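You operate a simulated robot arm through the tools that you are given. There is no shell and no other tool.

The job below is to be done with a simulated two-armed robot. You get a single attempt, and the scene is never put back.

TASK
Change the cracked grey pad in the holder for the white one.
Fine: loosen the wing nut, drop the old pad in the WORN tray, push the new one home, then tighten the nut.
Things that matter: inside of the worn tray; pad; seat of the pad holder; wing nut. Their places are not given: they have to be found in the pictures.

Only the result counts: the job must be done as asked and must still hold three seconds after the hand-in. Knocking over, shifting, dropping, spilling or breaking anything else fails it.

THE ROBOT
Two 6-joint arms with fingered hands on one trunk that stands fixed in place. Base frame: the origin is at the foot of the trunk, x ahead of it, y to its left, z up. Readings come in cm, degrees, newtons and seconds.
The left shoulder is at [7, 19.1, 99.1], the right one opposite. Each reaches about 98.3 cm from its shoulder. Payload 4.7 kg a hand.
Tool frame (each hand has its own): the origin (TCP) lies between the finger pads and is the grasp point; the fingertips stand 3.6 cm ahead of it; z points along the fingers, y is the line along which they close. The gripper opens to 12 cm; its body begins 4.2 cm behind the TCP. The gripper is a hand of 5 fingers: y runs from the thumb to the fingers, the wrist lies at [-1.8, -11.3, -19.8] in the tool frame.
Orientation is that of the tool frame in the base frame, as a unit quaternion [x, y, z, w]. With the fingers straight down and the wrist toward the robot, the tool's x, y and z point along [0, 1, 0], [1, 0, 0] and [0, 0, -1] of the base frame.

THE INTERFACE
- The arms move only by the tool nudge_tool. It takes "left_moves", "right_moves" or both (then of equal length, played together; a hand with none holds still); each is a list of rows, each an object (a shift or turn left out is 0) with "travel": the shift along the tool's x, y, z in cm, a list of three; "turn": the turn, a rotation vector about the tool's x, y, z in degrees, a list of three. In form: [{"travel": [tx, ty, tz], "turn": [wx, wy, wz]}, ...]. A call has 1 to 20 rows; each row is the pose to reach, as a shift and turn from the pose commanded when the call began, along the tool's axes at that moment. Each row takes 0.2 s and may step no farther than 5 cm and 8.6 degrees from the row before; otherwise, the whole call is refused. A pose out of reach is approached as far as the arm can. The call stops where the force on the tool passes 60 N (or 10 N more than at its start, if that is more) or the arm is blocked; 0.2 s more then pass. In this call time passes only in rows, and 0.2 s behind the last. It gives the time, the measured TCP pose, the force on the tool (base axes), the opening and the grip force at its end, in the units of the frame above (readings bear some noise), with the torque about the TCP (base axes, N m) and any sound that the robot's microphone picked up.
- Cameras (640 x 400 px; columns grow to the right, rows downward): "scene" is now at [13.46, 5.9, 125.28]; the picture's right is [0.61, -0.79, 0.00], its down [-0.15, -0.12, -0.98] and it looks along [0.78, 0.60, -0.20] (base axes); focal length 318 px, centre (320, 200). "left" rides on the left gripper at [-7.2, -9.1, -14.4] in its tool frame; the picture's right is [-0.80, -0.28, 0.52], its down [0.53, -0.73, 0.42] and it looks along [0.27, 0.62, 0.74] (tool axes); focal length 234 px, centre (320, 200). "right" rides on the right gripper at [7.3, -9.1, -14.3] in its tool frame; the picture's right is [-0.80, 0.28, -0.53], its down [-0.53, -0.73, 0.42] and it looks along [-0.27, 0.62, 0.74] (tool axes); focal length 234 px, centre (320, 200).
- grab_frame(camera): a new picture of that camera. It takes no simulated time.
- raise_lower(by): slides the trunk up (or, below 0, down) by that many cm; the arms and the scene camera ride with it, the base frame stays. It gives what a move gives, with no picture.
- move_fingers(index, middle, ring, little, thumb_bend, thumb_turn, hand): sets how far each is bent, from 0 (flat) to 1 (curled in); at 0.3 the hand is open as for a grip, at 0.7 the pads meet at the TCP. One left out holds its place. A second passes; each finger stops where it meets its share of the squeeze, and holds until it gets a number again. It is the only way to open and close the hand. It gives what a move gives, with no picture; readings hold the bend of each and the force on index, middle, ring, little, thumb and palm. thumb_turn goes from beside the hand (0) to across from the fingers (1), as for a grip.
- turn_head(pan, tilt): turns the head with the scene camera to pan (to the left, within 86 degrees either way) and tilt (down, from -29 to 69), counted from straight ahead of the robot. It gives what a move gives.
- pixel_to_xyz(camera, pixels): for up to 12 pixels [column, row] of the newest picture of that camera ("zoom" is the newest enlarged one), the place [x, y, z] in the base frame of the surface seen there, good to about 0.2 cm, but the place of the scene camera against the robot may be out by one fixed shift of up to 1.8 cm in any direction. It takes no simulated time.
- close_up(camera, box): a new picture of the part [left, top, right, bottom] of that camera's present view, enlarged. It takes no simulated time.
- sign_off(): hands the job in; it is judged then, once.

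Leave the grippers open and the arms clear of the work at the hand-in unless told otherwise.

The tools are called after "Call:" by a JSON object that holds its "api" and its "payload". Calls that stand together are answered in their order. nudge_tool: Moves the arms, as the interface text tells. Its arguments: {"type":"object","properties":{"left_moves":{"type":"array","items":{"type":"object","properties":{"travel":{"type":"array","items":{"type":"number"}},"turn":{"type":"array","items":{"type":"number"}}}}},"right_moves":{"type":"array","items":{"type":"object","properties":{"travel":{"type":"array","items":{"type":"number"}},"turn":{"type":"array","items":{"type":"number"}}}}}},"required":[]} The other tools are called the same way: raise_lower (by) moves the trunk up or down; move_fingers (index, middle, ring, little, thumb_bend, thumb_turn, hand) moves the fingers one by one; turn_head (pan, tilt) turns the head that bears the scene camera; grab_frame (camera) takes a picture; pixel_to_xyz (camera, pixels) gives the place of the surface under pixels of a picture; close_up (camera, box) takes an enlarged picture of a part of a camera's view; sign_off () hands the job in.

At the start:

```text
t: 0.0
left_position: [29.83, 41.45, 118.37]
left_orientation: [0.708, 0.707, 0.002, -0.001]
left_force: [-0.1, -0.2, 0.1]
left_wrist_torque: [0.0, 0.01, 0.01]
left_gripper_width: 11.98
left_grip_force: 0.0
left_shape: jaw
left_bend: [0.3, 0.3, 0.3, 0.3, 0.3, 0.98]
left_finger forces: [0.1, 0.0, 0.0, 0.0, 0.1, 0.0]
right_position: [69.87, 11.7, 124.65]
right_orientation: [0.707, 0.707, 0.0, 0.0]
right_force: [0.6, 0.0, 0.5]
right_wrist_torque: [-0.01, -0.03, 0.04]
right_gripper_width: 11.95
right_grip_force: 0.1
right_shape: jaw
right_bend: [0.3, 0.3, 0.3, 0.3, 0.3, 0.98]
right_finger forces: [0.0, 0.1, 0.1, 0.0, 0.1, 0.1]
trunk travel left (down, up): [-46.8, 47.2]
head pan, tilt (commanded): [37.7, 11.2]
```

scene: 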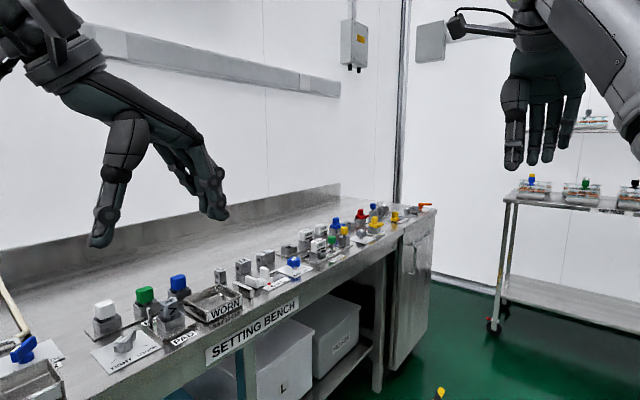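
right: 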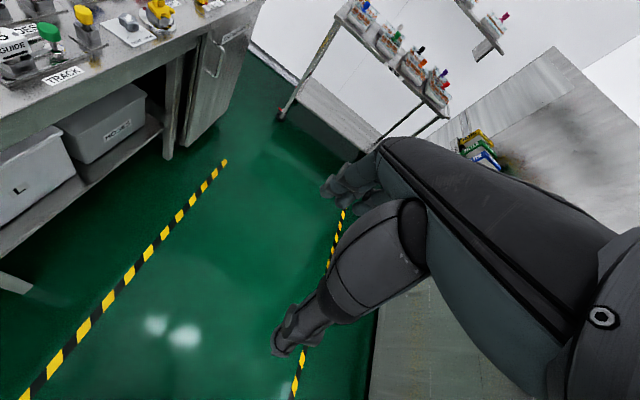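
left: 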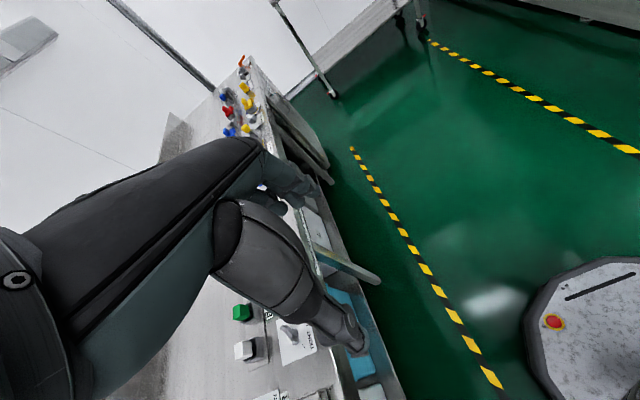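

The setting bench is on the left, with the WORN tray near (215, 300) and several fixtures around it. I'll take enlarged pictures of the bench to find the holder, pads and wing nut.

Call:
{"api": "close_up", "payload": {"camera": "scene", "box": [80, 250, 240, 370]}}

Call:
{"api": "close_up", "payload": {"camera": "scene", "box": [220, 200, 380, 310]}}

Call:
{"api": "close_up", "payload": {"camera": "scene", "box": [0, 280, 180, 400]}}

```text
3.33 times, centred on (160, 310) of scene
```

zoom: 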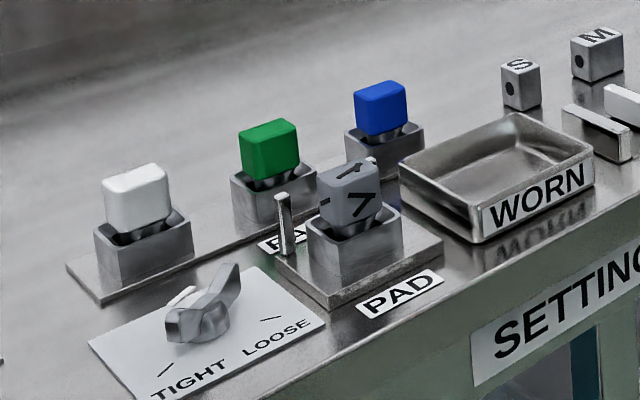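

```text
3.64 times, centred on (300, 255) of scene
```

zoom: 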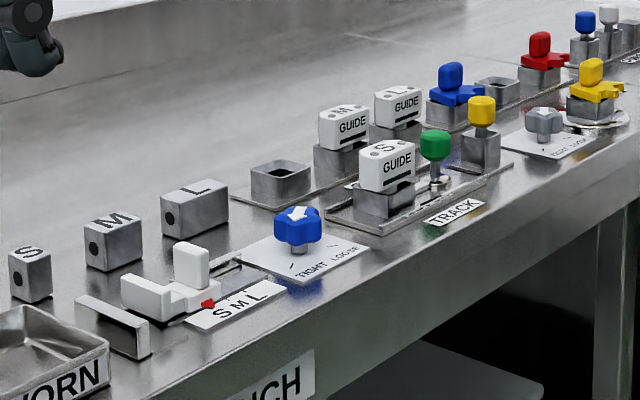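

```text
3.33 times, centred on (90, 340) of scene
```

zoom: 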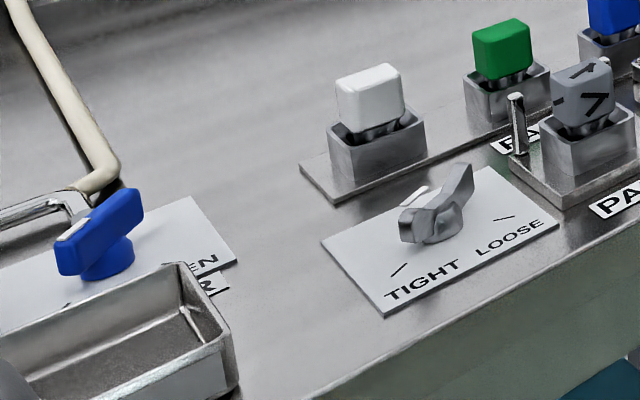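

I see the PAD holder with the cracked grey pad, a wing nut on the TIGHT/LOOSE plate, the rack with white, green and blue pads, and the WORN tray. I'll aim the head at this area for a better centred view.

Call:
{"api": "turn_head", "payload": {"pan": 62, "tilt": 35}}

Call:
{"api": "grab_frame", "payload": {"camera": "scene"}}

```text
t: 0.9
left_position: [29.79, 41.49, 118.24]
left_orientation: [0.707, 0.707, 0.002, 0.0]
left_force: [-0.4, -0.2, -0.9]
left_wrist_torque: [-0.01, 0.02, -0.02]
left_gripper_width: 11.96
left_grip_force: 0.0
left_shape: jaw
left_bend: [0.3, 0.3, 0.3, 0.3, 0.3, 0.98]
left_finger forces: [0.0, 0.0, 0.1, 0.1, 0.0, 0.0]
right_position: [69.81, 11.52, 124.52]
right_orientation: [0.707, 0.707, 0.0, 0.0]
right_force: [0.0, 0.9, -0.1]
right_wrist_torque: [-0.01, 0.04, 0.01]
right_gripper_width: 11.94
right_grip_force: 0.1
right_shape: jaw
right_bend: [0.3, 0.3, 0.3, 0.3, 0.3, 0.98]
right_finger forces: [0.1, 0.0, 0.1, 0.1, 0.0, 0.0]
trunk travel left (down, up): [-46.8, 47.2]
head pan, tilt (commanded): [62.0, 35.0]
```

```text
taken
```

scene: 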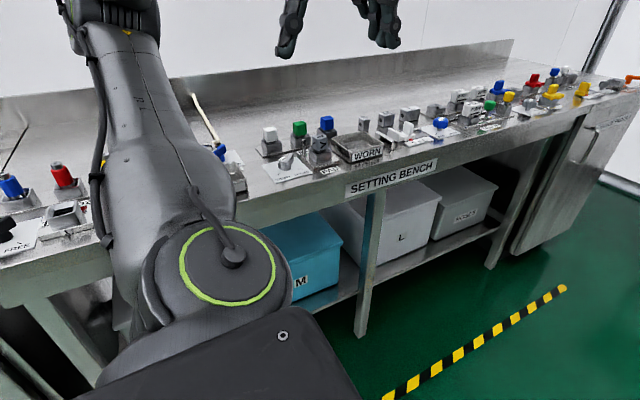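

The work area is around (270–370, 120–180). I'll enlarge it and read places for the parts.

Call:
{"api": "close_up", "payload": {"camera": "scene", "box": [250, 100, 394, 190]}}

```text
4.44 times, centred on (322, 145) of scene
```

zoom: 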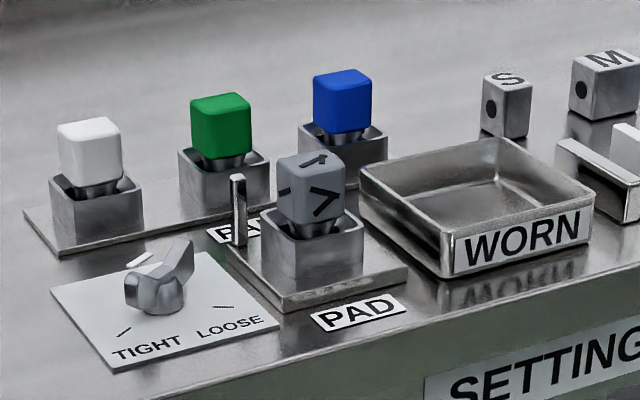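

I'll read the positions of these parts in the enlarged picture.

Call:
{"api": "pixel_to_xyz", "payload": {"camera": "zoom", "pixels": [[90, 130], [220, 102], [318, 160], [310, 200], [180, 250], [145, 290], [140, 258], [124, 332], [222, 307], [240, 180], [470, 200], [160, 310]]}}

Call:
{"api": "pixel_to_xyz", "payload": {"camera": "zoom", "pixels": [[268, 235], [298, 270], [364, 230], [350, 215], [282, 310], [405, 275], [232, 248], [52, 292], [112, 370], [278, 325], [200, 250], [300, 350]]}}

Call:
{"api": "pixel_to_xyz", "payload": {"camera": "zoom", "pixels": [[52, 185], [76, 205], [142, 190], [60, 255], [25, 215], [362, 165], [442, 232], [592, 190], [500, 140], [455, 265], [240, 245], [322, 225]]}}

```text
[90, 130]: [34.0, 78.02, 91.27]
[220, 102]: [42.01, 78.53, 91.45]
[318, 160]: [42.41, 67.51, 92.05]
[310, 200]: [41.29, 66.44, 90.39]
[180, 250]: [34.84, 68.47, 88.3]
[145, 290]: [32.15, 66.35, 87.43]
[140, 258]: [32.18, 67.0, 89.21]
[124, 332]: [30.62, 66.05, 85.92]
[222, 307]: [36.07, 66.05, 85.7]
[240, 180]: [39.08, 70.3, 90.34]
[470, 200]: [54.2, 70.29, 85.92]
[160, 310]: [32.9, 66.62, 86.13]
```

```text
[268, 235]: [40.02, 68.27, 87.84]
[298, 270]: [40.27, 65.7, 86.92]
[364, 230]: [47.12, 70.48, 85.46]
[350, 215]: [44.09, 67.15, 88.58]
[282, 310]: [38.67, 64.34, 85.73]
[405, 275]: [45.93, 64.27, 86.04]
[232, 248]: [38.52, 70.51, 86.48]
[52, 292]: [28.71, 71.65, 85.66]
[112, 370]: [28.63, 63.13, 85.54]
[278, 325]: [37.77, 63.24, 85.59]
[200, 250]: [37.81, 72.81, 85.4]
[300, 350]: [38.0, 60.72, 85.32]
```

```text
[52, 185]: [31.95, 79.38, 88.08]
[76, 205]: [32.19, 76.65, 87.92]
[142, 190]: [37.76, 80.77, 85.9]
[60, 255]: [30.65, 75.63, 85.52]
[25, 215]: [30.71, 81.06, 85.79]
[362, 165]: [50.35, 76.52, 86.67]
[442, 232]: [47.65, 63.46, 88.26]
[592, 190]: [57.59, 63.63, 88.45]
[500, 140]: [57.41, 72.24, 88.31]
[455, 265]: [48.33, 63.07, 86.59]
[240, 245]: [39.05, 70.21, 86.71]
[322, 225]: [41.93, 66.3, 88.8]
```

The bench top is at z≈85.4, the nut is near (33, 67.5) and the grey pad near (42, 67). Before moving the arm near the bench I'll check the surrounding obstacles, such as the hose at (200, 115) and its neighbours.

Call:
{"api": "grab_frame", "payload": {"camera": "scene"}}

Call:
{"api": "pixel_to_xyz", "payload": {"camera": "scene", "pixels": [[193, 95], [205, 118], [215, 138], [220, 152], [240, 180], [120, 90], [110, 20], [60, 170]]}}

Call:
{"api": "grab_frame", "payload": {"camera": "left"}}

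```text
taken
```

scene: 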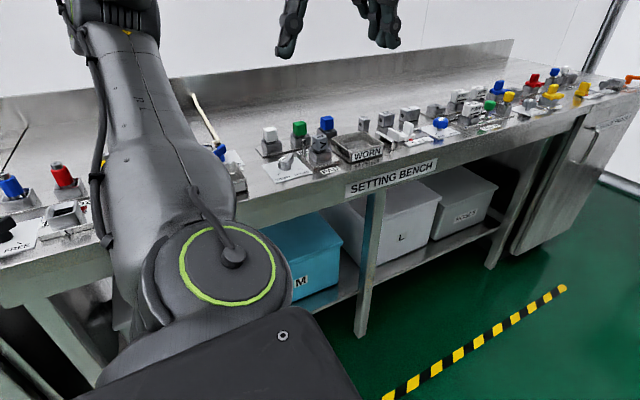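

```text
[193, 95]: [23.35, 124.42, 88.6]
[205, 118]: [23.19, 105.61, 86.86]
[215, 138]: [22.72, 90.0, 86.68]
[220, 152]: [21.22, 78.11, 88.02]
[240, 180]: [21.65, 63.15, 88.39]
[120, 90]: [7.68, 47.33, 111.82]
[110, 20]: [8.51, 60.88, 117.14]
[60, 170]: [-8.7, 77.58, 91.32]
```

```text
taken
```

left: 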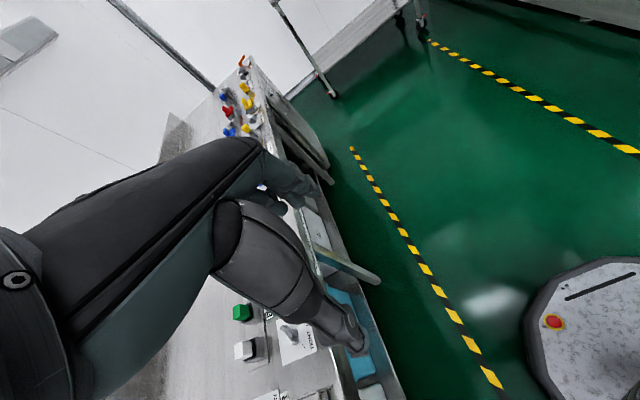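

The bench objects are all low (below about 92). I'll bring the left hand over the front of the bench, yawed 70° counterclockwise so its camera looks across the work area.

Call:
{"api": "nudge_tool", "payload": {"left_moves": [{"travel": [1.1, -0.5, 0.8], "turn": [0, 0, -7]}, {"travel": [2.2, -1, 1.6], "turn": [0, 0, -14]}, {"travel": [3.3, -1.5, 2.4], "turn": [0, 0, -21]}, {"travel": [4.4, -2, 3.2], "turn": [0, 0, -28]}, {"travel": [5.5, -2.5, 4], "turn": [0, 0, -35]}, {"travel": [6.6, -3, 4.8], "turn": [0, 0, -42]}, {"travel": [7.7, -3.5, 5.6], "turn": [0, 0, -49]}, {"travel": [8.8, -4, 6.4], "turn": [0, 0, -56]}, {"travel": [9.9, -4.5, 7.2], "turn": [0, 0, -63]}, {"travel": [11, -5, 8], "turn": [0, 0, -70]}]}}

Call:
{"api": "grab_frame", "payload": {"camera": "left"}}

Call:
{"api": "grab_frame", "payload": {"camera": "scene"}}

```text
t: 3.1
left_position: [27.38, 48.55, 111.29]
left_orientation: [0.172, 0.985, 0.002, 0.0]
left_force: [0.4, 0.8, -0.3]
left_wrist_torque: [-0.03, -0.01, 0.0]
left_gripper_width: 11.93
left_grip_force: 0.1
left_shape: jaw
left_bend: [0.3, 0.3, 0.3, 0.3, 0.3, 0.98]
left_finger forces: [0.1, 0.0, 0.0, 0.1, 0.0, 0.0]
left hand out of reach, approached as far as the arm can: row 1, 2, 3, 4, 5, 6, 7, 8, 9, 10
right_position: [69.78, 11.58, 124.49]
right_orientation: [0.707, 0.707, 0.0, 0.0]
right_force: [-1.0, 0.3, 0.3]
right_wrist_torque: [0.01, 0.0, 0.0]
right_gripper_width: 11.93
right_grip_force: 0.1
right_shape: jaw
right_bend: [0.3, 0.3, 0.3, 0.3, 0.3, 0.98]
right_finger forces: [0.1, 0.0, 0.1, 0.0, 0.0, 0.1]
trunk travel left (down, up): [-46.8, 47.2]
head pan, tilt (commanded): [62.0, 35.0]
```

```text
taken
```

left: 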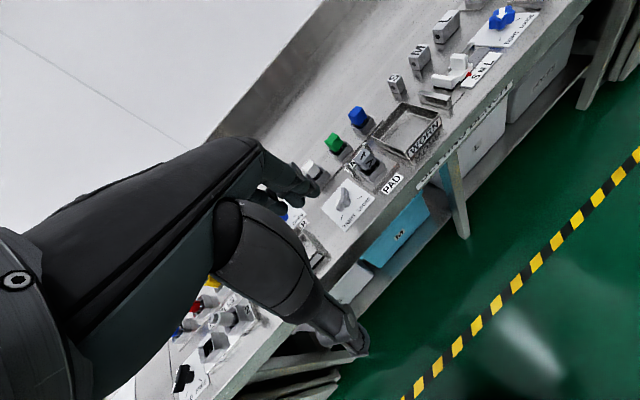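

```text
taken
```

scene: 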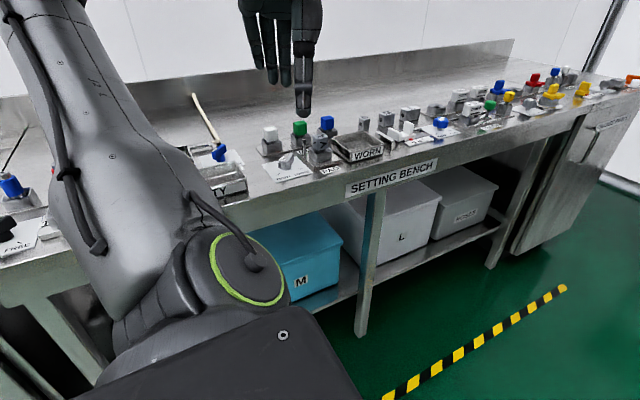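

The hand reached the yaw but stopped short in position; the wrist is probably too close to the shoulder. Raising the trunk will give the arm more room above the bench and a steeper view for the head camera.

Call:
{"api": "raise_lower", "payload": {"by": 30}}

Call:
{"api": "turn_head", "payload": {"pan": 68, "tilt": 48}}

Call:
{"api": "grab_frame", "payload": {"camera": "scene"}}

```text
t: 6.1
left_position: [27.5, 48.52, 141.25]
left_orientation: [0.174, 0.985, 0.002, -0.001]
left_force: [-0.2, -0.3, 0.7]
left_wrist_torque: [0.02, 0.0, -0.01]
left_gripper_width: 11.96
left_grip_force: 0.0
left_shape: jaw
left_bend: [0.3, 0.3, 0.3, 0.3, 0.3, 0.98]
left_finger forces: [0.1, 0.1, 0.1, 0.0, 0.0, 0.0]
right_position: [69.68, 11.55, 154.48]
right_orientation: [0.707, 0.707, 0.0, 0.0]
right_force: [-0.1, -0.1, -0.8]
right_wrist_torque: [0.03, 0.01, 0.0]
right_gripper_width: 11.95
right_grip_force: 0.0
right_shape: jaw
right_bend: [0.3, 0.3, 0.3, 0.3, 0.3, 0.98]
right_finger forces: [0.0, 0.0, 0.0, 0.0, 0.0, 0.0]
trunk travel left (down, up): [-76.8, 17.2]
head pan, tilt (commanded): [62.0, 35.0]
```

```text
t: 6.8
left_position: [27.4, 48.56, 141.4]
left_orientation: [0.174, 0.985, 0.002, -0.001]
left_force: [0.2, 0.6, 0.2]
left_wrist_torque: [0.0, 0.02, 0.0]
left_gripper_width: 11.95
left_grip_force: 0.1
left_shape: jaw
left_bend: [0.3, 0.3, 0.3, 0.3, 0.3, 0.98]
left_finger forces: [0.0, 0.0, 0.0, 0.0, 0.1, 0.0]
right_position: [69.79, 11.59, 154.56]
right_orientation: [0.707, 0.707, 0.0, 0.0]
right_force: [0.8, 0.0, -0.2]
right_wrist_torque: [-0.02, 0.06, 0.03]
right_gripper_width: 11.96
right_grip_force: 0.1
right_shape: jaw
right_bend: [0.3, 0.3, 0.3, 0.3, 0.3, 0.98]
right_finger forces: [0.0, 0.0, 0.0, 0.2, 0.0, 0.0]
trunk travel left (down, up): [-76.8, 17.2]
head pan, tilt (commanded): [68.0, 48.0]
```

```text
taken
```

scene: 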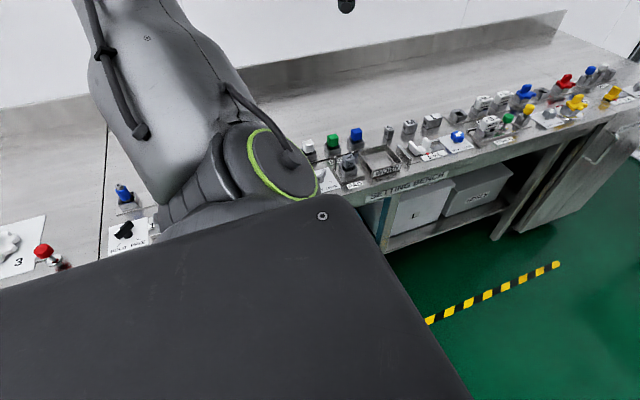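

The head's view of the nut is now blocked by the shoulder, but the left hand's camera can serve. I'll move the left hand forward and down over the work area.

Call:
{"api": "nudge_tool", "payload": {"left_moves": [{"travel": [0.7, 2, 3]}, {"travel": [1.4, 4, 6]}, {"travel": [2.1, 6, 9]}, {"travel": [2.8, 8, 12]}, {"travel": [3.5, 10, 15]}, {"travel": [4.2, 12, 18]}, {"travel": [4.6, 12.6, 22]}, {"travel": [4.6, 12.6, 26]}]}}

Call:
{"api": "grab_frame", "payload": {"camera": "left"}}

```text
t: 8.6
left_position: [37.76, 51.49, 121.4]
left_orientation: [0.191, 0.982, -0.008, -0.003]
left_force: [0.7, -0.1, -4.0]
left_wrist_torque: [0.0, -0.01, 0.0]
left_gripper_width: 12.01
left_grip_force: 0.1
left_shape: jaw
left_bend: [0.3, 0.3, 0.3, 0.3, 0.3, 0.98]
left_finger forces: [0.1, 0.0, 0.1, 0.1, 0.0, 0.0]
left hand out of reach, approached as far as the arm can: row 1, 2, 3, 4, 5, 6, 7, 8
right_position: [70.0, 11.43, 154.55]
right_orientation: [0.708, 0.706, -0.001, 0.001]
right_force: [-0.2, -0.6, 0.9]
right_wrist_torque: [0.07, 0.0, -0.02]
right_gripper_width: 11.96
right_grip_force: 0.0
right_shape: jaw
right_bend: [0.3, 0.3, 0.3, 0.3, 0.3, 0.98]
right_finger forces: [0.1, 0.1, 0.1, 0.0, 0.1, 0.1]
trunk travel left (down, up): [-76.8, 17.2]
head pan, tilt (commanded): [68.0, 48.0]
```

```text
taken
```

left: 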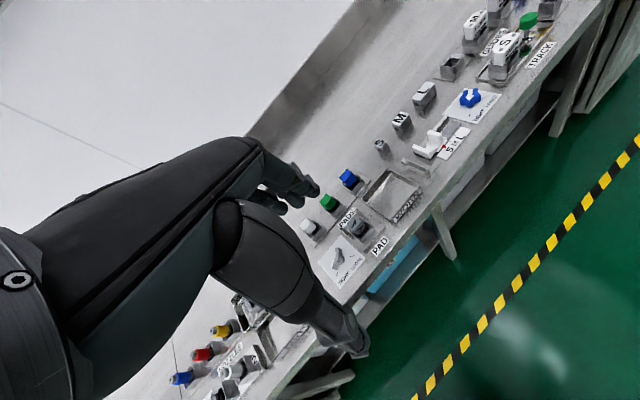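

The arm is still folded too tight, since the shoulder is close to the wrist. I'll raise the trunk another 15 cm and then continue downward, so the wrist works well below the shoulder.

Call:
{"api": "raise_lower", "payload": {"by": 15}}

Call:
{"api": "nudge_tool", "payload": {"left_moves": [{"travel": [0, 1.5, 4]}, {"travel": [0, 3, 8]}, {"travel": [0, 4.5, 12]}, {"travel": [0, 6, 16]}, {"travel": [0, 7, 20]}]}}

Call:
{"api": "grab_frame", "payload": {"camera": "left"}}

Call:
{"api": "grab_frame", "payload": {"camera": "scene"}}

```text
t: 10.4
left_position: [37.82, 51.45, 136.36]
left_orientation: [0.19, 0.982, -0.007, 0.0]
left_force: [0.5, -0.2, 0.0]
left_wrist_torque: [0.02, 0.0, 0.01]
left_gripper_width: 12.0
left_grip_force: 0.0
left_shape: jaw
left_bend: [0.3, 0.3, 0.3, 0.3, 0.3, 0.98]
left_finger forces: [0.0, 0.0, 0.0, 0.0, 0.1, 0.0]
right_position: [69.82, 11.68, 169.56]
right_orientation: [0.707, 0.707, 0.0, 0.0]
right_force: [-0.1, -0.1, 1.1]
right_wrist_torque: [0.03, -0.01, 0.0]
right_gripper_width: 11.97
right_grip_force: 0.1
right_shape: jaw
right_bend: [0.3, 0.3, 0.3, 0.3, 0.3, 0.98]
right_finger forces: [0.1, 0.1, 0.0, 0.1, 0.1, 0.1]
trunk travel left (down, up): [-91.8, 2.2]
head pan, tilt (commanded): [68.0, 48.0]
```

```text
t: 11.6
left_position: [40.43, 58.04, 116.38]
left_orientation: [0.189, 0.982, -0.006, 0.0]
left_force: [0.1, 0.7, 0.0]
left_wrist_torque: [-0.01, 0.06, -0.02]
left_gripper_width: 12.01
left_grip_force: 0.1
left_shape: jaw
left_bend: [0.3, 0.3, 0.3, 0.3, 0.3, 0.98]
left_finger forces: [0.0, 0.0, 0.0, 0.0, 0.0, 0.0]
right_position: [69.92, 11.71, 169.56]
right_orientation: [0.707, 0.707, 0.0, 0.0]
right_force: [-0.5, 0.5, -0.5]
right_wrist_torque: [-0.02, -0.03, 0.02]
right_gripper_width: 11.98
right_grip_force: 0.1
right_shape: jaw
right_bend: [0.3, 0.3, 0.3, 0.3, 0.3, 0.98]
right_finger forces: [0.1, 0.1, 0.0, 0.0, 0.0, 0.0]
trunk travel left (down, up): [-91.8, 2.2]
head pan, tilt (commanded): [68.0, 48.0]
```

```text
taken
```

left: 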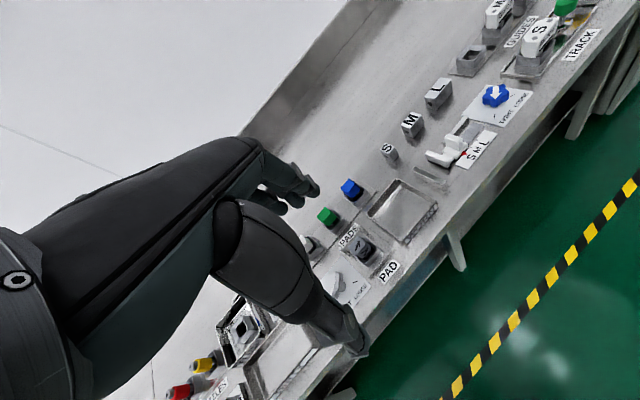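

```text
taken
```

scene: 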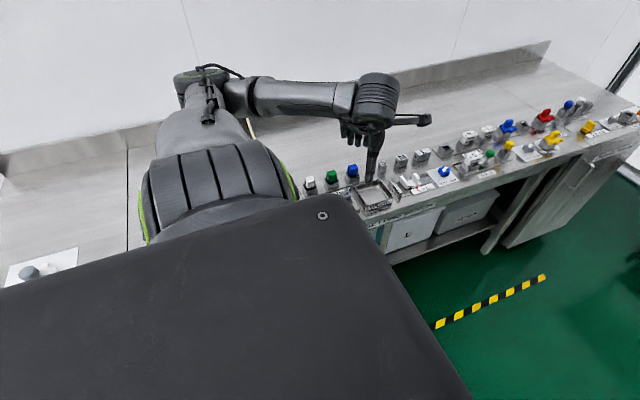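

Now the arm tracks properly. From this view the grey pad (362, 248), nut (332, 283) and tray (400, 210) are visible. I'll enlarge that part.

Call:
{"api": "close_up", "payload": {"camera": "left", "box": [290, 160, 450, 310]}}

```text
2.67 times, centred on (370, 235) of left
```

zoom: 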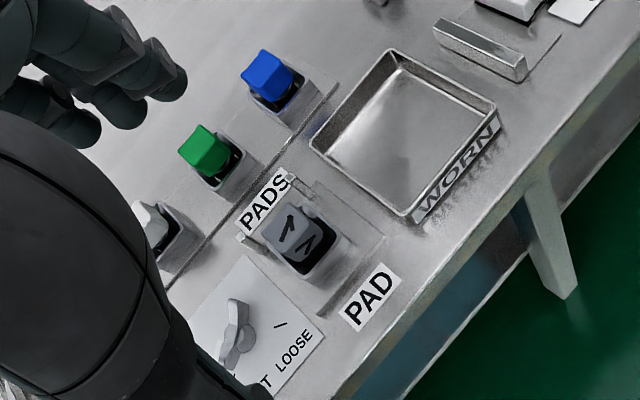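

I can read accurate places from this hand camera (the scene camera may be shifted).

Call:
{"api": "pixel_to_xyz", "payload": {"camera": "zoom", "pixels": [[208, 145], [200, 128], [270, 75], [295, 235], [275, 225], [300, 205], [237, 340], [280, 325], [392, 50], [495, 102], [405, 215], [312, 145]]}}

Call:
{"api": "pixel_to_xyz", "payload": {"camera": "zoom", "pixels": [[245, 240], [290, 178], [308, 285], [340, 240], [320, 315], [385, 235], [322, 335], [245, 258], [400, 120], [232, 305], [255, 345], [150, 225]]}}

```text
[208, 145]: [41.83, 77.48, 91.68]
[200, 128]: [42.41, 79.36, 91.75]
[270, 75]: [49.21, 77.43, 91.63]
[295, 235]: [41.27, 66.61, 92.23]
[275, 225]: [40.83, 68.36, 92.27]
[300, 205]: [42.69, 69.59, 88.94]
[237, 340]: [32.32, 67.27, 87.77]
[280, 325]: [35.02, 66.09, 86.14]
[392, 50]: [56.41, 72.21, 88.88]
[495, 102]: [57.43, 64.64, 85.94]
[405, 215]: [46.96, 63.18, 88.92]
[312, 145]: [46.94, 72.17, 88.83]
```

```text
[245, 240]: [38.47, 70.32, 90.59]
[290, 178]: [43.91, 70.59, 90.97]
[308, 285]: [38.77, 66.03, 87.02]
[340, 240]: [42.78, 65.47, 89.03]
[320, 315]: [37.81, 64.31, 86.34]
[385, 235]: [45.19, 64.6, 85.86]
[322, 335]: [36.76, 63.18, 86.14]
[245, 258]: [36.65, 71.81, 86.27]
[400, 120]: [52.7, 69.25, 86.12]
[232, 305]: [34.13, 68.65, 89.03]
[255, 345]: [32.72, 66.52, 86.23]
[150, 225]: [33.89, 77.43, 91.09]
```

The hand-camera readings differ from the scene's by about (-0.95, -0.05, +0.55), so I now have corrected places. I also want to know where my fingertips sit relative to the TCP, so I'll sample points on the fingers in this same left picture.

Call:
{"api": "grab_frame", "payload": {"camera": "left"}}

Call:
{"api": "close_up", "payload": {"camera": "left", "box": [200, 130, 400, 370]}}

Call:
{"api": "pixel_to_xyz", "payload": {"camera": "left", "pixels": [[360, 345], [345, 330], [350, 310], [330, 320], [316, 190], [300, 188], [300, 203], [282, 208], [290, 178], [270, 200], [262, 200], [260, 150]]}}

```text
taken
```

left: 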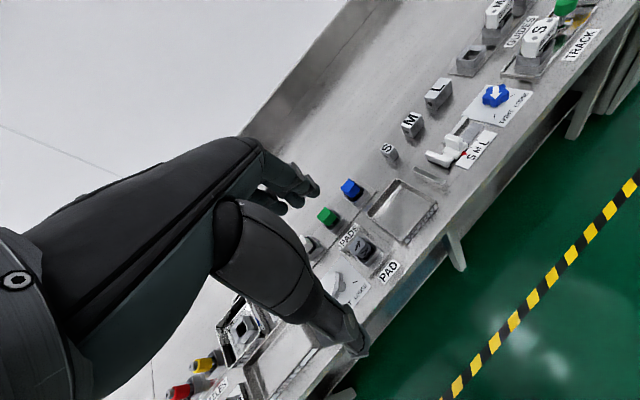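

```text
1.67 times, centred on (300, 250) of left
```

zoom: 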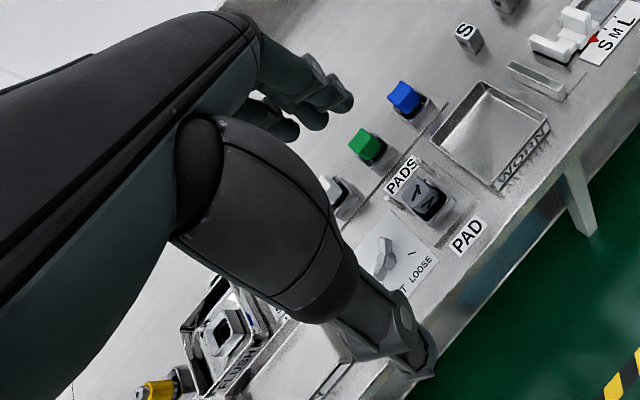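

```text
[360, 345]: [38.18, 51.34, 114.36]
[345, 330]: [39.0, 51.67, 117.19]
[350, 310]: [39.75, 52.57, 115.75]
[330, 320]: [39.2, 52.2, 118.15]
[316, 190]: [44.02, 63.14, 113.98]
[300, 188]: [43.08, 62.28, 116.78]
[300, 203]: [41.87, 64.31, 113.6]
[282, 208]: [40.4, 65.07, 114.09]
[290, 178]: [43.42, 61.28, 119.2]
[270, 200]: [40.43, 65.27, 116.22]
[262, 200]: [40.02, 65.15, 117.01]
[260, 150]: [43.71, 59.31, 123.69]
```

Fingertips are about 6 cm either side of the TCP, 2.5–3.6 cm ahead; the thumb sits near tool x≈-1. Next I'll turn the hand back to yaw 0 over (30, 66, 105) to view the rack and nut from another side.

Call:
{"api": "nudge_tool", "payload": {"left_moves": [{"travel": [1.58, 0.45, 1.38], "turn": [0, 0, 8.5]}, {"travel": [3.15, 0.9, 2.75], "turn": [0, 0, 17]}, {"travel": [4.73, 1.35, 4.13], "turn": [0, 0, 25.5]}, {"travel": [6.3, 1.8, 5.5], "turn": [0, 0, 34]}, {"travel": [7.88, 2.25, 6.88], "turn": [0, 0, 42.5]}, {"travel": [9.45, 2.7, 8.25], "turn": [0, 0, 51]}, {"travel": [11.0, 3.15, 9.63], "turn": [0, 0, 59.5]}, {"travel": [12.6, 3.6, 11], "turn": [0, 0, 68]}]}}

Call:
{"api": "grab_frame", "payload": {"camera": "left"}}

Call:
{"api": "grab_frame", "payload": {"camera": "scene"}}

```text
t: 13.4
left_position: [30.92, 65.8, 103.72]
left_orientation: [0.708, 0.706, -0.006, 0.003]
left_force: [0.0, 0.4, 0.6]
left_wrist_torque: [-0.02, 0.01, 0.02]
left_gripper_width: 11.99
left_grip_force: 0.1
left_shape: jaw
left_bend: [0.3, 0.3, 0.3, 0.3, 0.3, 0.98]
left_finger forces: [0.0, 0.1, 0.0, 0.1, 0.1, 0.0]
left hand out of reach, approached as far as the arm can: row 4, 5, 6, 7, 8
right_position: [69.67, 11.75, 169.55]
right_orientation: [0.707, 0.707, 0.0, 0.0]
right_force: [-0.9, 0.9, -0.8]
right_wrist_torque: [0.01, 0.01, -0.02]
right_gripper_width: 11.95
right_grip_force: 0.1
right_shape: jaw
right_bend: [0.3, 0.3, 0.3, 0.3, 0.3, 0.98]
right_finger forces: [0.0, 0.0, 0.0, 0.1, 0.0, 0.0]
trunk travel left (down, up): [-91.8, 2.2]
head pan, tilt (commanded): [68.0, 48.0]
```

```text
taken
```

left: 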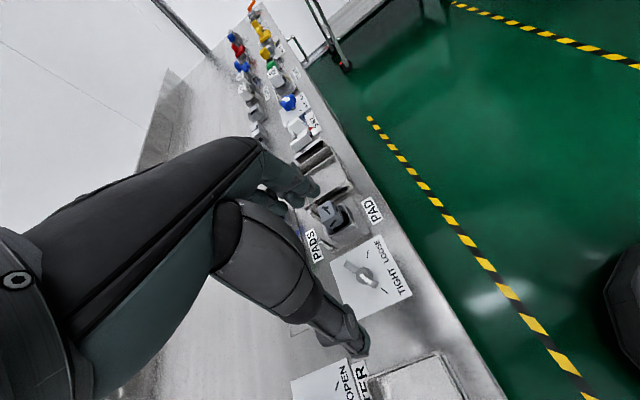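

```text
taken
```

scene: 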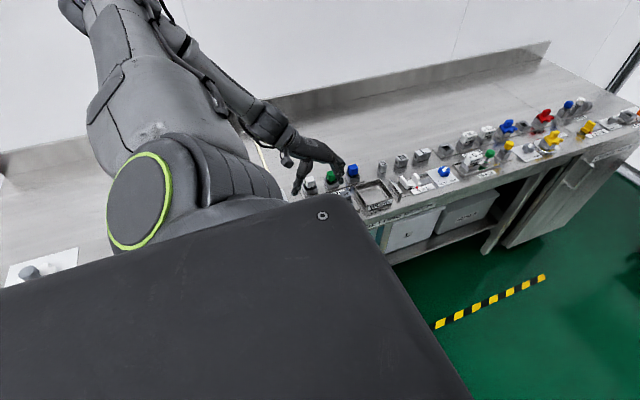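

Now the nut (362, 272) and holder (335, 210) are in clear view from above. I'll enlarge them.

Call:
{"api": "close_up", "payload": {"camera": "left", "box": [290, 130, 420, 310]}}

Call:
{"api": "close_up", "payload": {"camera": "left", "box": [320, 230, 416, 310]}}

Call:
{"api": "pixel_to_xyz", "payload": {"camera": "zoom", "pixels": [[320, 200], [200, 130], [280, 180], [300, 200], [400, 240], [360, 250], [380, 200], [250, 190]]}}

```text
2.22 times, centred on (355, 220) of left
```

zoom: 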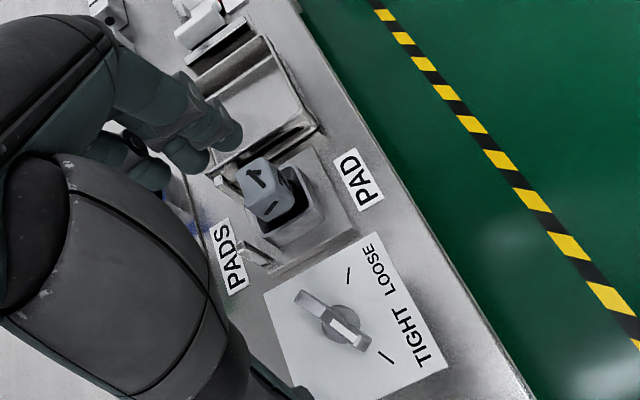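

```text
5.00 times, centred on (368, 270) of left
```

zoom: 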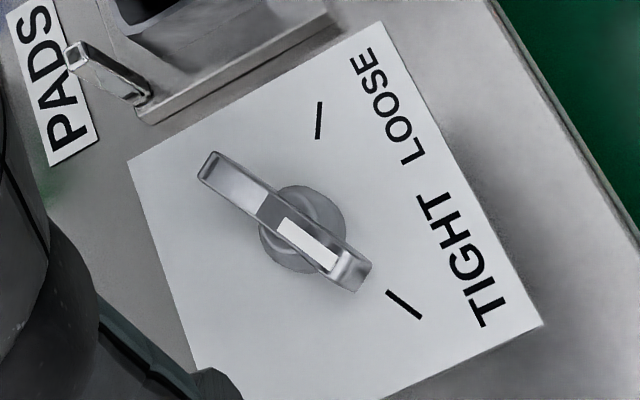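

```text
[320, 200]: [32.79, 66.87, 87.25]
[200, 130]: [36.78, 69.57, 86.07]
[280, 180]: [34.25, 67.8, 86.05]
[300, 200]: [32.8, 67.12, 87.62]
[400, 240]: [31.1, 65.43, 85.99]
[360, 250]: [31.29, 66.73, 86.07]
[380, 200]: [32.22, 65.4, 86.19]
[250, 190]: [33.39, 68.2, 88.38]
```

Clear view: the white pointer on the wing is aimed at the TIGHT mark. I'll read the wing tips, hub and both marks from this zoom.

Call:
{"api": "pixel_to_xyz", "payload": {"camera": "zoom", "pixels": [[210, 165], [230, 180], [270, 210], [305, 240], [335, 262], [355, 272], [403, 305], [319, 120], [275, 250], [325, 205], [340, 275], [215, 180]]}}

Call:
{"api": "pixel_to_xyz", "payload": {"camera": "zoom", "pixels": [[128, 160], [380, 22], [543, 325], [75, 55], [140, 98], [345, 20], [150, 125], [265, 255], [330, 200], [340, 215], [300, 270], [350, 290]]}}

```text
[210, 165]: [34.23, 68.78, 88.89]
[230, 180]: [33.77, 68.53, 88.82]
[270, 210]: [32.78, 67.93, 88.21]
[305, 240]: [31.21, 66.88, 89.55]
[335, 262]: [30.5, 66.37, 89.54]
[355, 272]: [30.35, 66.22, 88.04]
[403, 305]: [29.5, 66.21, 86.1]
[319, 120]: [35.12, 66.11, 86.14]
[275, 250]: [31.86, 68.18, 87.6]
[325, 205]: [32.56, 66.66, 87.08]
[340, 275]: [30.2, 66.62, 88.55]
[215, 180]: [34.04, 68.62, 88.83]
```

```text
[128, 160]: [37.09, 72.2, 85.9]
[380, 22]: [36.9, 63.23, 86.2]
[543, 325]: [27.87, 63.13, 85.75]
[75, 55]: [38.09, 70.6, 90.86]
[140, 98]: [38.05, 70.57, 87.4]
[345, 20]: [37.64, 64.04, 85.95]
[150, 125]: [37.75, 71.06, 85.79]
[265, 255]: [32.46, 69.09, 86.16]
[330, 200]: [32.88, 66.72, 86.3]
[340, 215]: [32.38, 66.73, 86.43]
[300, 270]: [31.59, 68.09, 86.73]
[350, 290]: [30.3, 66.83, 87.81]
```

The nut centre is about (32.3, 67.6), wings ±2.3 cm along 31°, z 87–89, with LOOSE at -28° and TIGHT at -154°. So loosening is a 120° counterclockwise turn. I'll try yawing the hand to -60° above the nut so its closing line is perpendicular to the wings.

Call:
{"api": "nudge_tool", "payload": {"left_moves": [{"travel": [0.2, 0.2, 0], "turn": [0, 0, 7.5]}, {"travel": [0.4, 0.4, 0], "turn": [0, 0, 15]}, {"travel": [0.7, 0.6, 0], "turn": [0, 0, 22.5]}, {"travel": [0.9, 0.8, 0], "turn": [0, 0, 30]}, {"travel": [1.1, 0.9, 0], "turn": [0, 0, 37.5]}, {"travel": [1.3, 1.1, 0], "turn": [0, 0, 45]}, {"travel": [1.5, 1.2, 0], "turn": [0, 0, 52.5]}, {"travel": [1.7, 1.4, 0], "turn": [0, 0, 60]}]}}

Call:
{"api": "grab_frame", "payload": {"camera": "left"}}

Call:
{"api": "grab_frame", "payload": {"camera": "scene"}}

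```text
t: 15.2
left_position: [32.21, 65.43, 110.79]
left_orientation: [0.964, 0.265, -0.004, 0.009]
left_force: [-0.7, -0.1, 0.0]
left_wrist_torque: [0.04, -0.01, 0.0]
left_gripper_width: 12.0
left_grip_force: 0.1
left_shape: jaw
left_bend: [0.3, 0.3, 0.3, 0.3, 0.3, 0.98]
left_finger forces: [0.0, 0.0, 0.1, 0.0, 0.0, 0.0]
left hand out of reach, approached as far as the arm can: row 1, 2, 3, 4, 5, 6, 7, 8
right_position: [69.99, 11.67, 169.44]
right_orientation: [0.707, 0.707, -0.001, -0.001]
right_force: [0.3, 1.1, 0.1]
right_wrist_torque: [0.02, 0.05, 0.0]
right_gripper_width: 11.97
right_grip_force: 0.0
right_shape: jaw
right_bend: [0.3, 0.3, 0.3, 0.3, 0.3, 0.98]
right_finger forces: [0.1, 0.0, 0.0, 0.0, 0.0, 0.0]
trunk travel left (down, up): [-91.8, 2.2]
head pan, tilt (commanded): [68.0, 48.0]
```

```text
taken
```

left: 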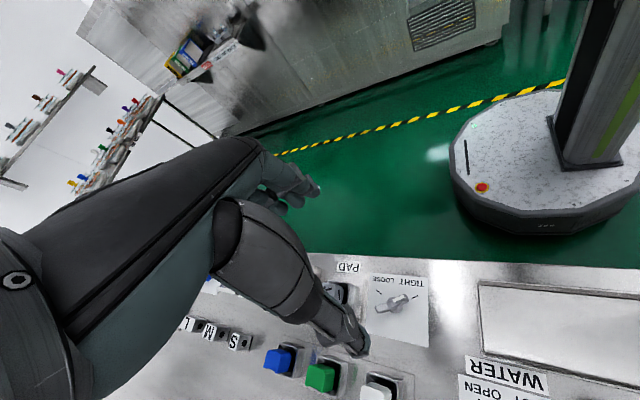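

```text
taken
```

scene: 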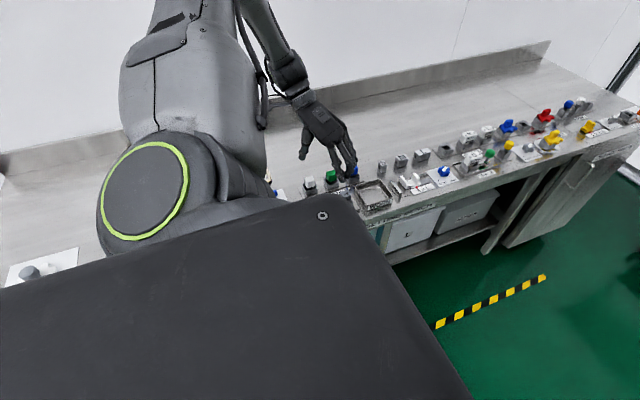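

The yaw of about -59° is reached but the height stayed at 110.8. I'll try stepping down from here to see whether the arm can follow.

Call:
{"api": "nudge_tool", "payload": {"left_moves": [{"travel": [0.4, -0.6, 2.5]}, {"travel": [0.8, -1.2, 5]}, {"travel": [1.2, -1.84, 7.5]}, {"travel": [1.2, -1.84, 10]}]}}

```text
t: 16.2
left_position: [31.8, 64.63, 110.17]
left_orientation: [0.965, 0.261, -0.001, 0.006]
left_force: [-0.2, 0.9, 0.0]
left_wrist_torque: [0.0, -0.01, 0.0]
left_gripper_width: 11.99
left_grip_force: 0.2
left_shape: jaw
left_bend: [0.3, 0.3, 0.3, 0.3, 0.3, 0.98]
left_finger forces: [0.0, 0.0, 0.0, 0.1, 0.1, 0.0]
left hand out of reach, approached as far as the arm can: row 1, 2, 3, 4
right_position: [69.91, 11.58, 169.56]
right_orientation: [0.707, 0.707, 0.0, -0.002]
right_force: [-0.5, -0.4, 0.8]
right_wrist_torque: [0.0, -0.01, -0.01]
right_gripper_width: 11.96
right_grip_force: 0.0
right_shape: jaw
right_bend: [0.3, 0.3, 0.3, 0.3, 0.3, 0.98]
right_finger forces: [0.0, 0.1, 0.0, 0.0, 0.0, 0.0]
trunk travel left (down, up): [-91.8, 2.2]
head pan, tilt (commanded): [68.0, 48.0]
```

The arm is at a joint limit relative to the shoulder. Since arm and trunk move together, I'll lift the hand 12 cm over the nut and then lower the trunk 24 cm, which gives joint room at working height.

Call:
{"api": "nudge_tool", "payload": {"left_moves": [{"travel": [0.6, -0.8, -4]}, {"travel": [1.3, -1.6, -8]}, {"travel": [1.95, -2.34, -12]}]}}

Call:
{"api": "raise_lower", "payload": {"by": -22}}

Call:
{"api": "grab_frame", "payload": {"camera": "left"}}

Call:
{"api": "grab_frame", "payload": {"camera": "scene"}}

```text
t: 17.0
left_position: [36.82, 71.27, 116.61]
left_orientation: [0.966, 0.26, -0.004, 0.006]
left_force: [-0.2, -0.2, -0.3]
left_wrist_torque: [-0.03, 0.04, 0.02]
left_gripper_width: 12.0
left_grip_force: 0.1
left_shape: jaw
left_bend: [0.3, 0.3, 0.3, 0.3, 0.3, 0.98]
left_finger forces: [0.0, 0.1, 0.0, 0.1, 0.0, 0.1]
left hand out of reach, approached as far as the arm can: row 1, 2, 3
right_position: [69.84, 11.75, 169.54]
right_orientation: [0.707, 0.707, 0.001, 0.0]
right_force: [-0.2, -0.4, 0.2]
right_wrist_torque: [-0.01, 0.01, -0.07]
right_gripper_width: 11.97
right_grip_force: 0.1
right_shape: jaw
right_bend: [0.3, 0.3, 0.3, 0.3, 0.3, 0.98]
right_finger forces: [0.0, 0.1, 0.0, 0.0, 0.0, 0.0]
trunk travel left (down, up): [-91.8, 2.2]
head pan, tilt (commanded): [68.0, 48.0]
```

```text
t: 19.3
left_position: [36.92, 71.03, 94.95]
left_orientation: [0.966, 0.259, -0.003, 0.006]
left_force: [1.6, -5.4, 21.6]
left_wrist_torque: [1.05, 0.61, -0.01]
left_gripper_width: 12.02
left_grip_force: 0.1
left_shape: jaw
left_bend: [0.3, 0.29, 0.3, 0.3, 0.27, 0.98]
left_finger forces: [0.1, 1.4, 0.1, 0.0, 21.0, 0.0]
right_position: [69.8, 11.22, 147.66]
right_orientation: [0.707, 0.707, 0.001, 0.0]
right_force: [1.3, -0.8, -0.1]
right_wrist_torque: [0.0, 0.0, -0.02]
right_gripper_width: 11.95
right_grip_force: 0.1
right_shape: jaw
right_bend: [0.3, 0.3, 0.3, 0.3, 0.3, 0.98]
right_finger forces: [0.0, 0.0, 0.0, 0.0, 0.1, 0.0]
trunk travel left (down, up): [-69.8, 24.2]
head pan, tilt (commanded): [68.0, 48.0]
```

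```text
taken
```

left: 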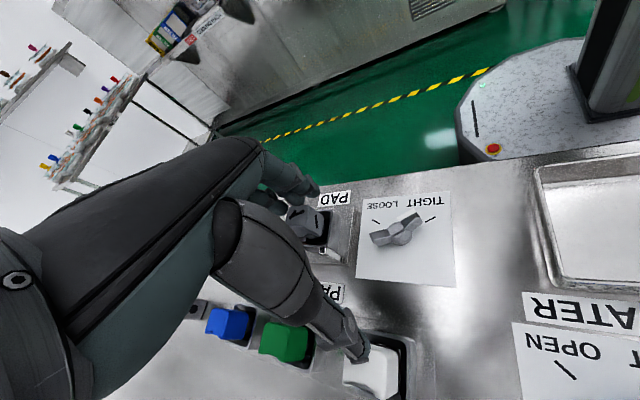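

```text
taken
```

scene: 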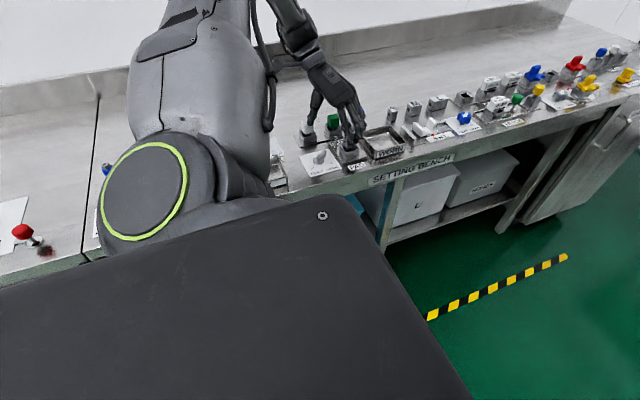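

The hand had drifted in XY (37, 71) before the lowering, and the thumb is now pressing 21 N on top of the white pad. I'll raise the trunk straight away and check the pad.

Call:
{"api": "raise_lower", "payload": {"by": 6}}

Call:
{"api": "grab_frame", "payload": {"camera": "left"}}

Call:
{"api": "close_up", "payload": {"camera": "left", "box": [200, 180, 460, 400]}}

```text
t: 20.3
left_position: [36.91, 71.2, 100.55]
left_orientation: [0.966, 0.26, -0.005, 0.007]
left_force: [-0.5, -0.1, 0.2]
left_wrist_torque: [0.03, 0.02, -0.06]
left_gripper_width: 12.0
left_grip_force: 0.1
left_shape: jaw
left_bend: [0.3, 0.3, 0.3, 0.3, 0.3, 0.98]
left_finger forces: [0.0, 0.0, 0.0, 0.0, 0.0, 0.0]
right_position: [69.82, 11.75, 153.42]
right_orientation: [0.707, 0.707, -0.001, 0.0]
right_force: [0.9, 0.6, 0.3]
right_wrist_torque: [0.01, 0.0, -0.01]
right_gripper_width: 11.98
right_grip_force: 0.1
right_shape: jaw
right_bend: [0.3, 0.3, 0.3, 0.3, 0.3, 0.98]
right_finger forces: [0.1, 0.0, 0.0, 0.1, 0.0, 0.0]
trunk travel left (down, up): [-75.8, 18.2]
head pan, tilt (commanded): [68.0, 48.0]
```

```text
taken
```

left: 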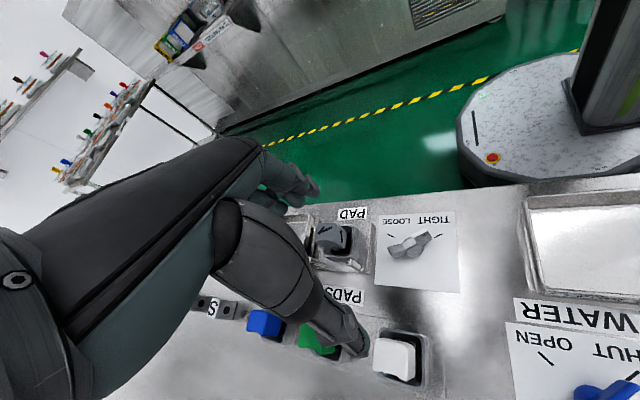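

```text
1.82 times, centred on (330, 290) of left
```

zoom: 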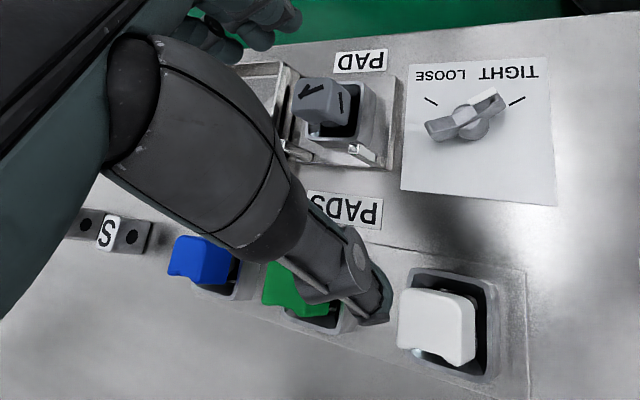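

The white pad still sits upright in its rack. I'll read its place and those of the grey and green pads from this view to make sure nothing moved.

Call:
{"api": "pixel_to_xyz", "payload": {"camera": "zoom", "pixels": [[405, 300], [465, 305], [460, 350], [405, 345], [430, 320], [325, 100], [305, 90], [345, 130], [500, 275], [410, 270], [495, 370], [470, 380]]}}

Call:
{"api": "close_up", "payload": {"camera": "left", "box": [350, 300, 450, 400]}}

```text
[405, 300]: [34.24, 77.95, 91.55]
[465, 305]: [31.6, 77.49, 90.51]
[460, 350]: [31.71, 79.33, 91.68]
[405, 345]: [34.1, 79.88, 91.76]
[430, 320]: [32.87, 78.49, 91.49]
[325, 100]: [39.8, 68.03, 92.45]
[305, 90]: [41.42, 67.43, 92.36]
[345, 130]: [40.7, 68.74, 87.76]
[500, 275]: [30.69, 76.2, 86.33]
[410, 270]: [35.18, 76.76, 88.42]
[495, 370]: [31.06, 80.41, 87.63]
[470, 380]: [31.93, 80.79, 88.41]
```

```text
4.00 times, centred on (400, 350) of left
```

zoom: 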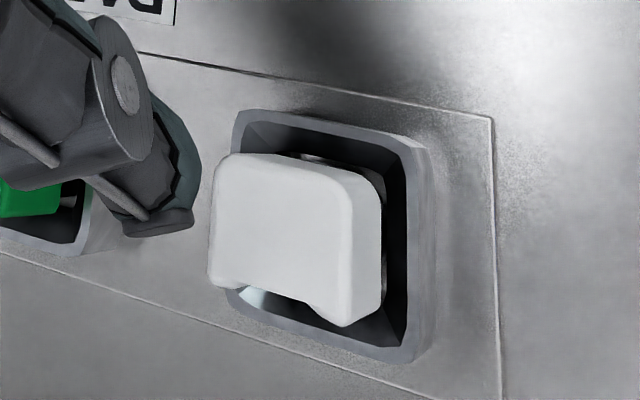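

All pads are in place: white head spans x 31.6–34.3, y 77.3–79.9, top z 91.7. Now I'll move the hand horizontally over the nut centre (32.3, 67.6), still high, and check what the arm can reach.

Call:
{"api": "nudge_tool", "payload": {"left_moves": [{"travel": [-2.9, 0.4, 0]}, {"travel": [-5.8, 0.8, 0]}, {"travel": [-5.8, 0.8, 1.5]}, {"travel": [-5.8, 0.8, 3]}]}}

Call:
{"api": "grab_frame", "payload": {"camera": "left"}}

```text
t: 21.3
left_position: [34.01, 67.88, 96.73]
left_orientation: [0.966, 0.26, -0.004, 0.007]
left_force: [0.5, -0.2, -0.2]
left_wrist_torque: [0.01, 0.0, -0.03]
left_gripper_width: 12.01
left_grip_force: 0.2
left_shape: jaw
left_bend: [0.3, 0.3, 0.3, 0.3, 0.3, 0.98]
left_finger forces: [0.0, 0.0, 0.0, 0.0, 0.1, 0.1]
left hand out of reach, approached as far as the arm can: row 1, 2, 3, 4
right_position: [69.82, 11.62, 153.66]
right_orientation: [0.707, 0.707, 0.0, 0.001]
right_force: [-1.3, 0.1, -0.6]
right_wrist_torque: [-0.01, 0.0, 0.01]
right_gripper_width: 11.97
right_grip_force: 0.0
right_shape: jaw
right_bend: [0.3, 0.3, 0.3, 0.3, 0.3, 0.98]
right_finger forces: [0.0, 0.1, 0.1, 0.1, 0.0, 0.0]
trunk travel left (down, up): [-75.8, 18.2]
head pan, tilt (commanded): [68.0, 48.0]
```

```text
taken
```

left: 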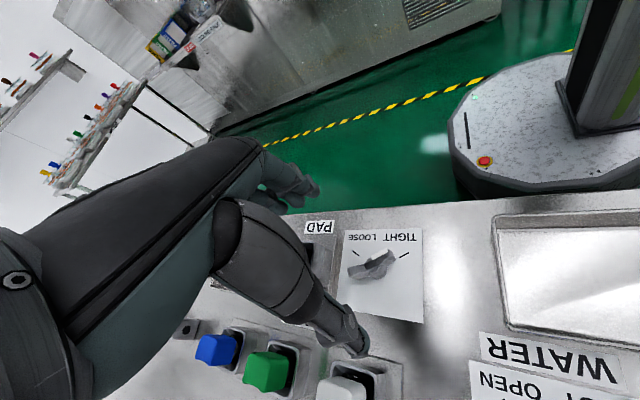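

Near the target but still at a limit with yaw -60°. I'll ease the yaw to about -42° to see if the pose is fully reachable there.

Call:
{"api": "nudge_tool", "payload": {"left_moves": [{"travel": [-0.5, -0.3, 0], "turn": [0, 0, -6]}, {"travel": [-1.0, -0.5, 0], "turn": [0, 0, -12]}, {"travel": [-1.5, -0.7, 0], "turn": [0, 0, -18]}]}}

```text
t: 22.1
left_position: [33.68, 68.58, 95.06]
left_orientation: [0.913, 0.407, -0.004, 0.007]
left_force: [-1.6, -2.7, 5.1]
left_wrist_torque: [-0.18, -0.33, -0.22]
left_gripper_width: 11.99
left_grip_force: 0.0
left_shape: jaw
left_bend: [0.3, 0.3, 0.29, 0.3, 0.3, 0.98]
left_finger forces: [0.0, 0.0, 5.5, 0.1, 0.1, 0.1]
left hand out of reach, approached as far as the arm can: row 1, 2, 3
right_position: [69.66, 11.35, 153.66]
right_orientation: [0.707, 0.707, 0.001, 0.001]
right_force: [-0.2, 0.4, -0.8]
right_wrist_torque: [0.02, -0.03, -0.03]
right_gripper_width: 11.94
right_grip_force: 0.1
right_shape: jaw
right_bend: [0.3, 0.3, 0.3, 0.3, 0.3, 0.98]
right_finger forces: [0.0, 0.0, 0.0, 0.1, 0.1, 0.0]
trunk travel left (down, up): [-75.8, 18.2]
head pan, tilt (commanded): [68.0, 48.0]
```

The ring finger is lightly touching the grey pad (5.5 N) because the arm sank at its limit. I'll raise the trunk to get clear.

Call:
{"api": "raise_lower", "payload": {"by": 10}}

Call:
{"api": "grab_frame", "payload": {"camera": "left"}}

```text
t: 23.4
left_position: [33.69, 68.6, 105.01]
left_orientation: [0.913, 0.407, -0.006, 0.006]
left_force: [0.6, 0.1, -0.3]
left_wrist_torque: [-0.01, 0.04, 0.02]
left_gripper_width: 12.0
left_grip_force: 0.0
left_shape: jaw
left_bend: [0.3, 0.3, 0.3, 0.3, 0.3, 0.98]
left_finger forces: [0.0, 0.0, 0.0, 0.0, 0.0, 0.0]
right_position: [69.83, 11.58, 163.47]
right_orientation: [0.707, 0.707, 0.001, -0.001]
right_force: [0.1, 0.1, -0.1]
right_wrist_torque: [0.03, -0.04, 0.02]
right_gripper_width: 11.97
right_grip_force: 0.0
right_shape: jaw
right_bend: [0.3, 0.3, 0.3, 0.3, 0.3, 0.98]
right_finger forces: [0.1, 0.1, 0.1, 0.1, 0.0, 0.0]
trunk travel left (down, up): [-85.8, 8.2]
head pan, tilt (commanded): [68.0, 48.0]
```

```text
taken
```

left: 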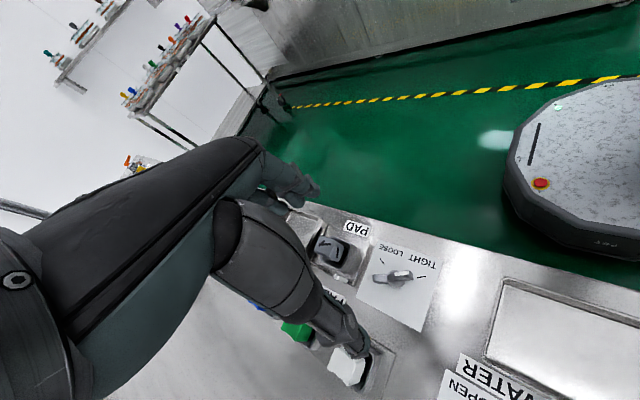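

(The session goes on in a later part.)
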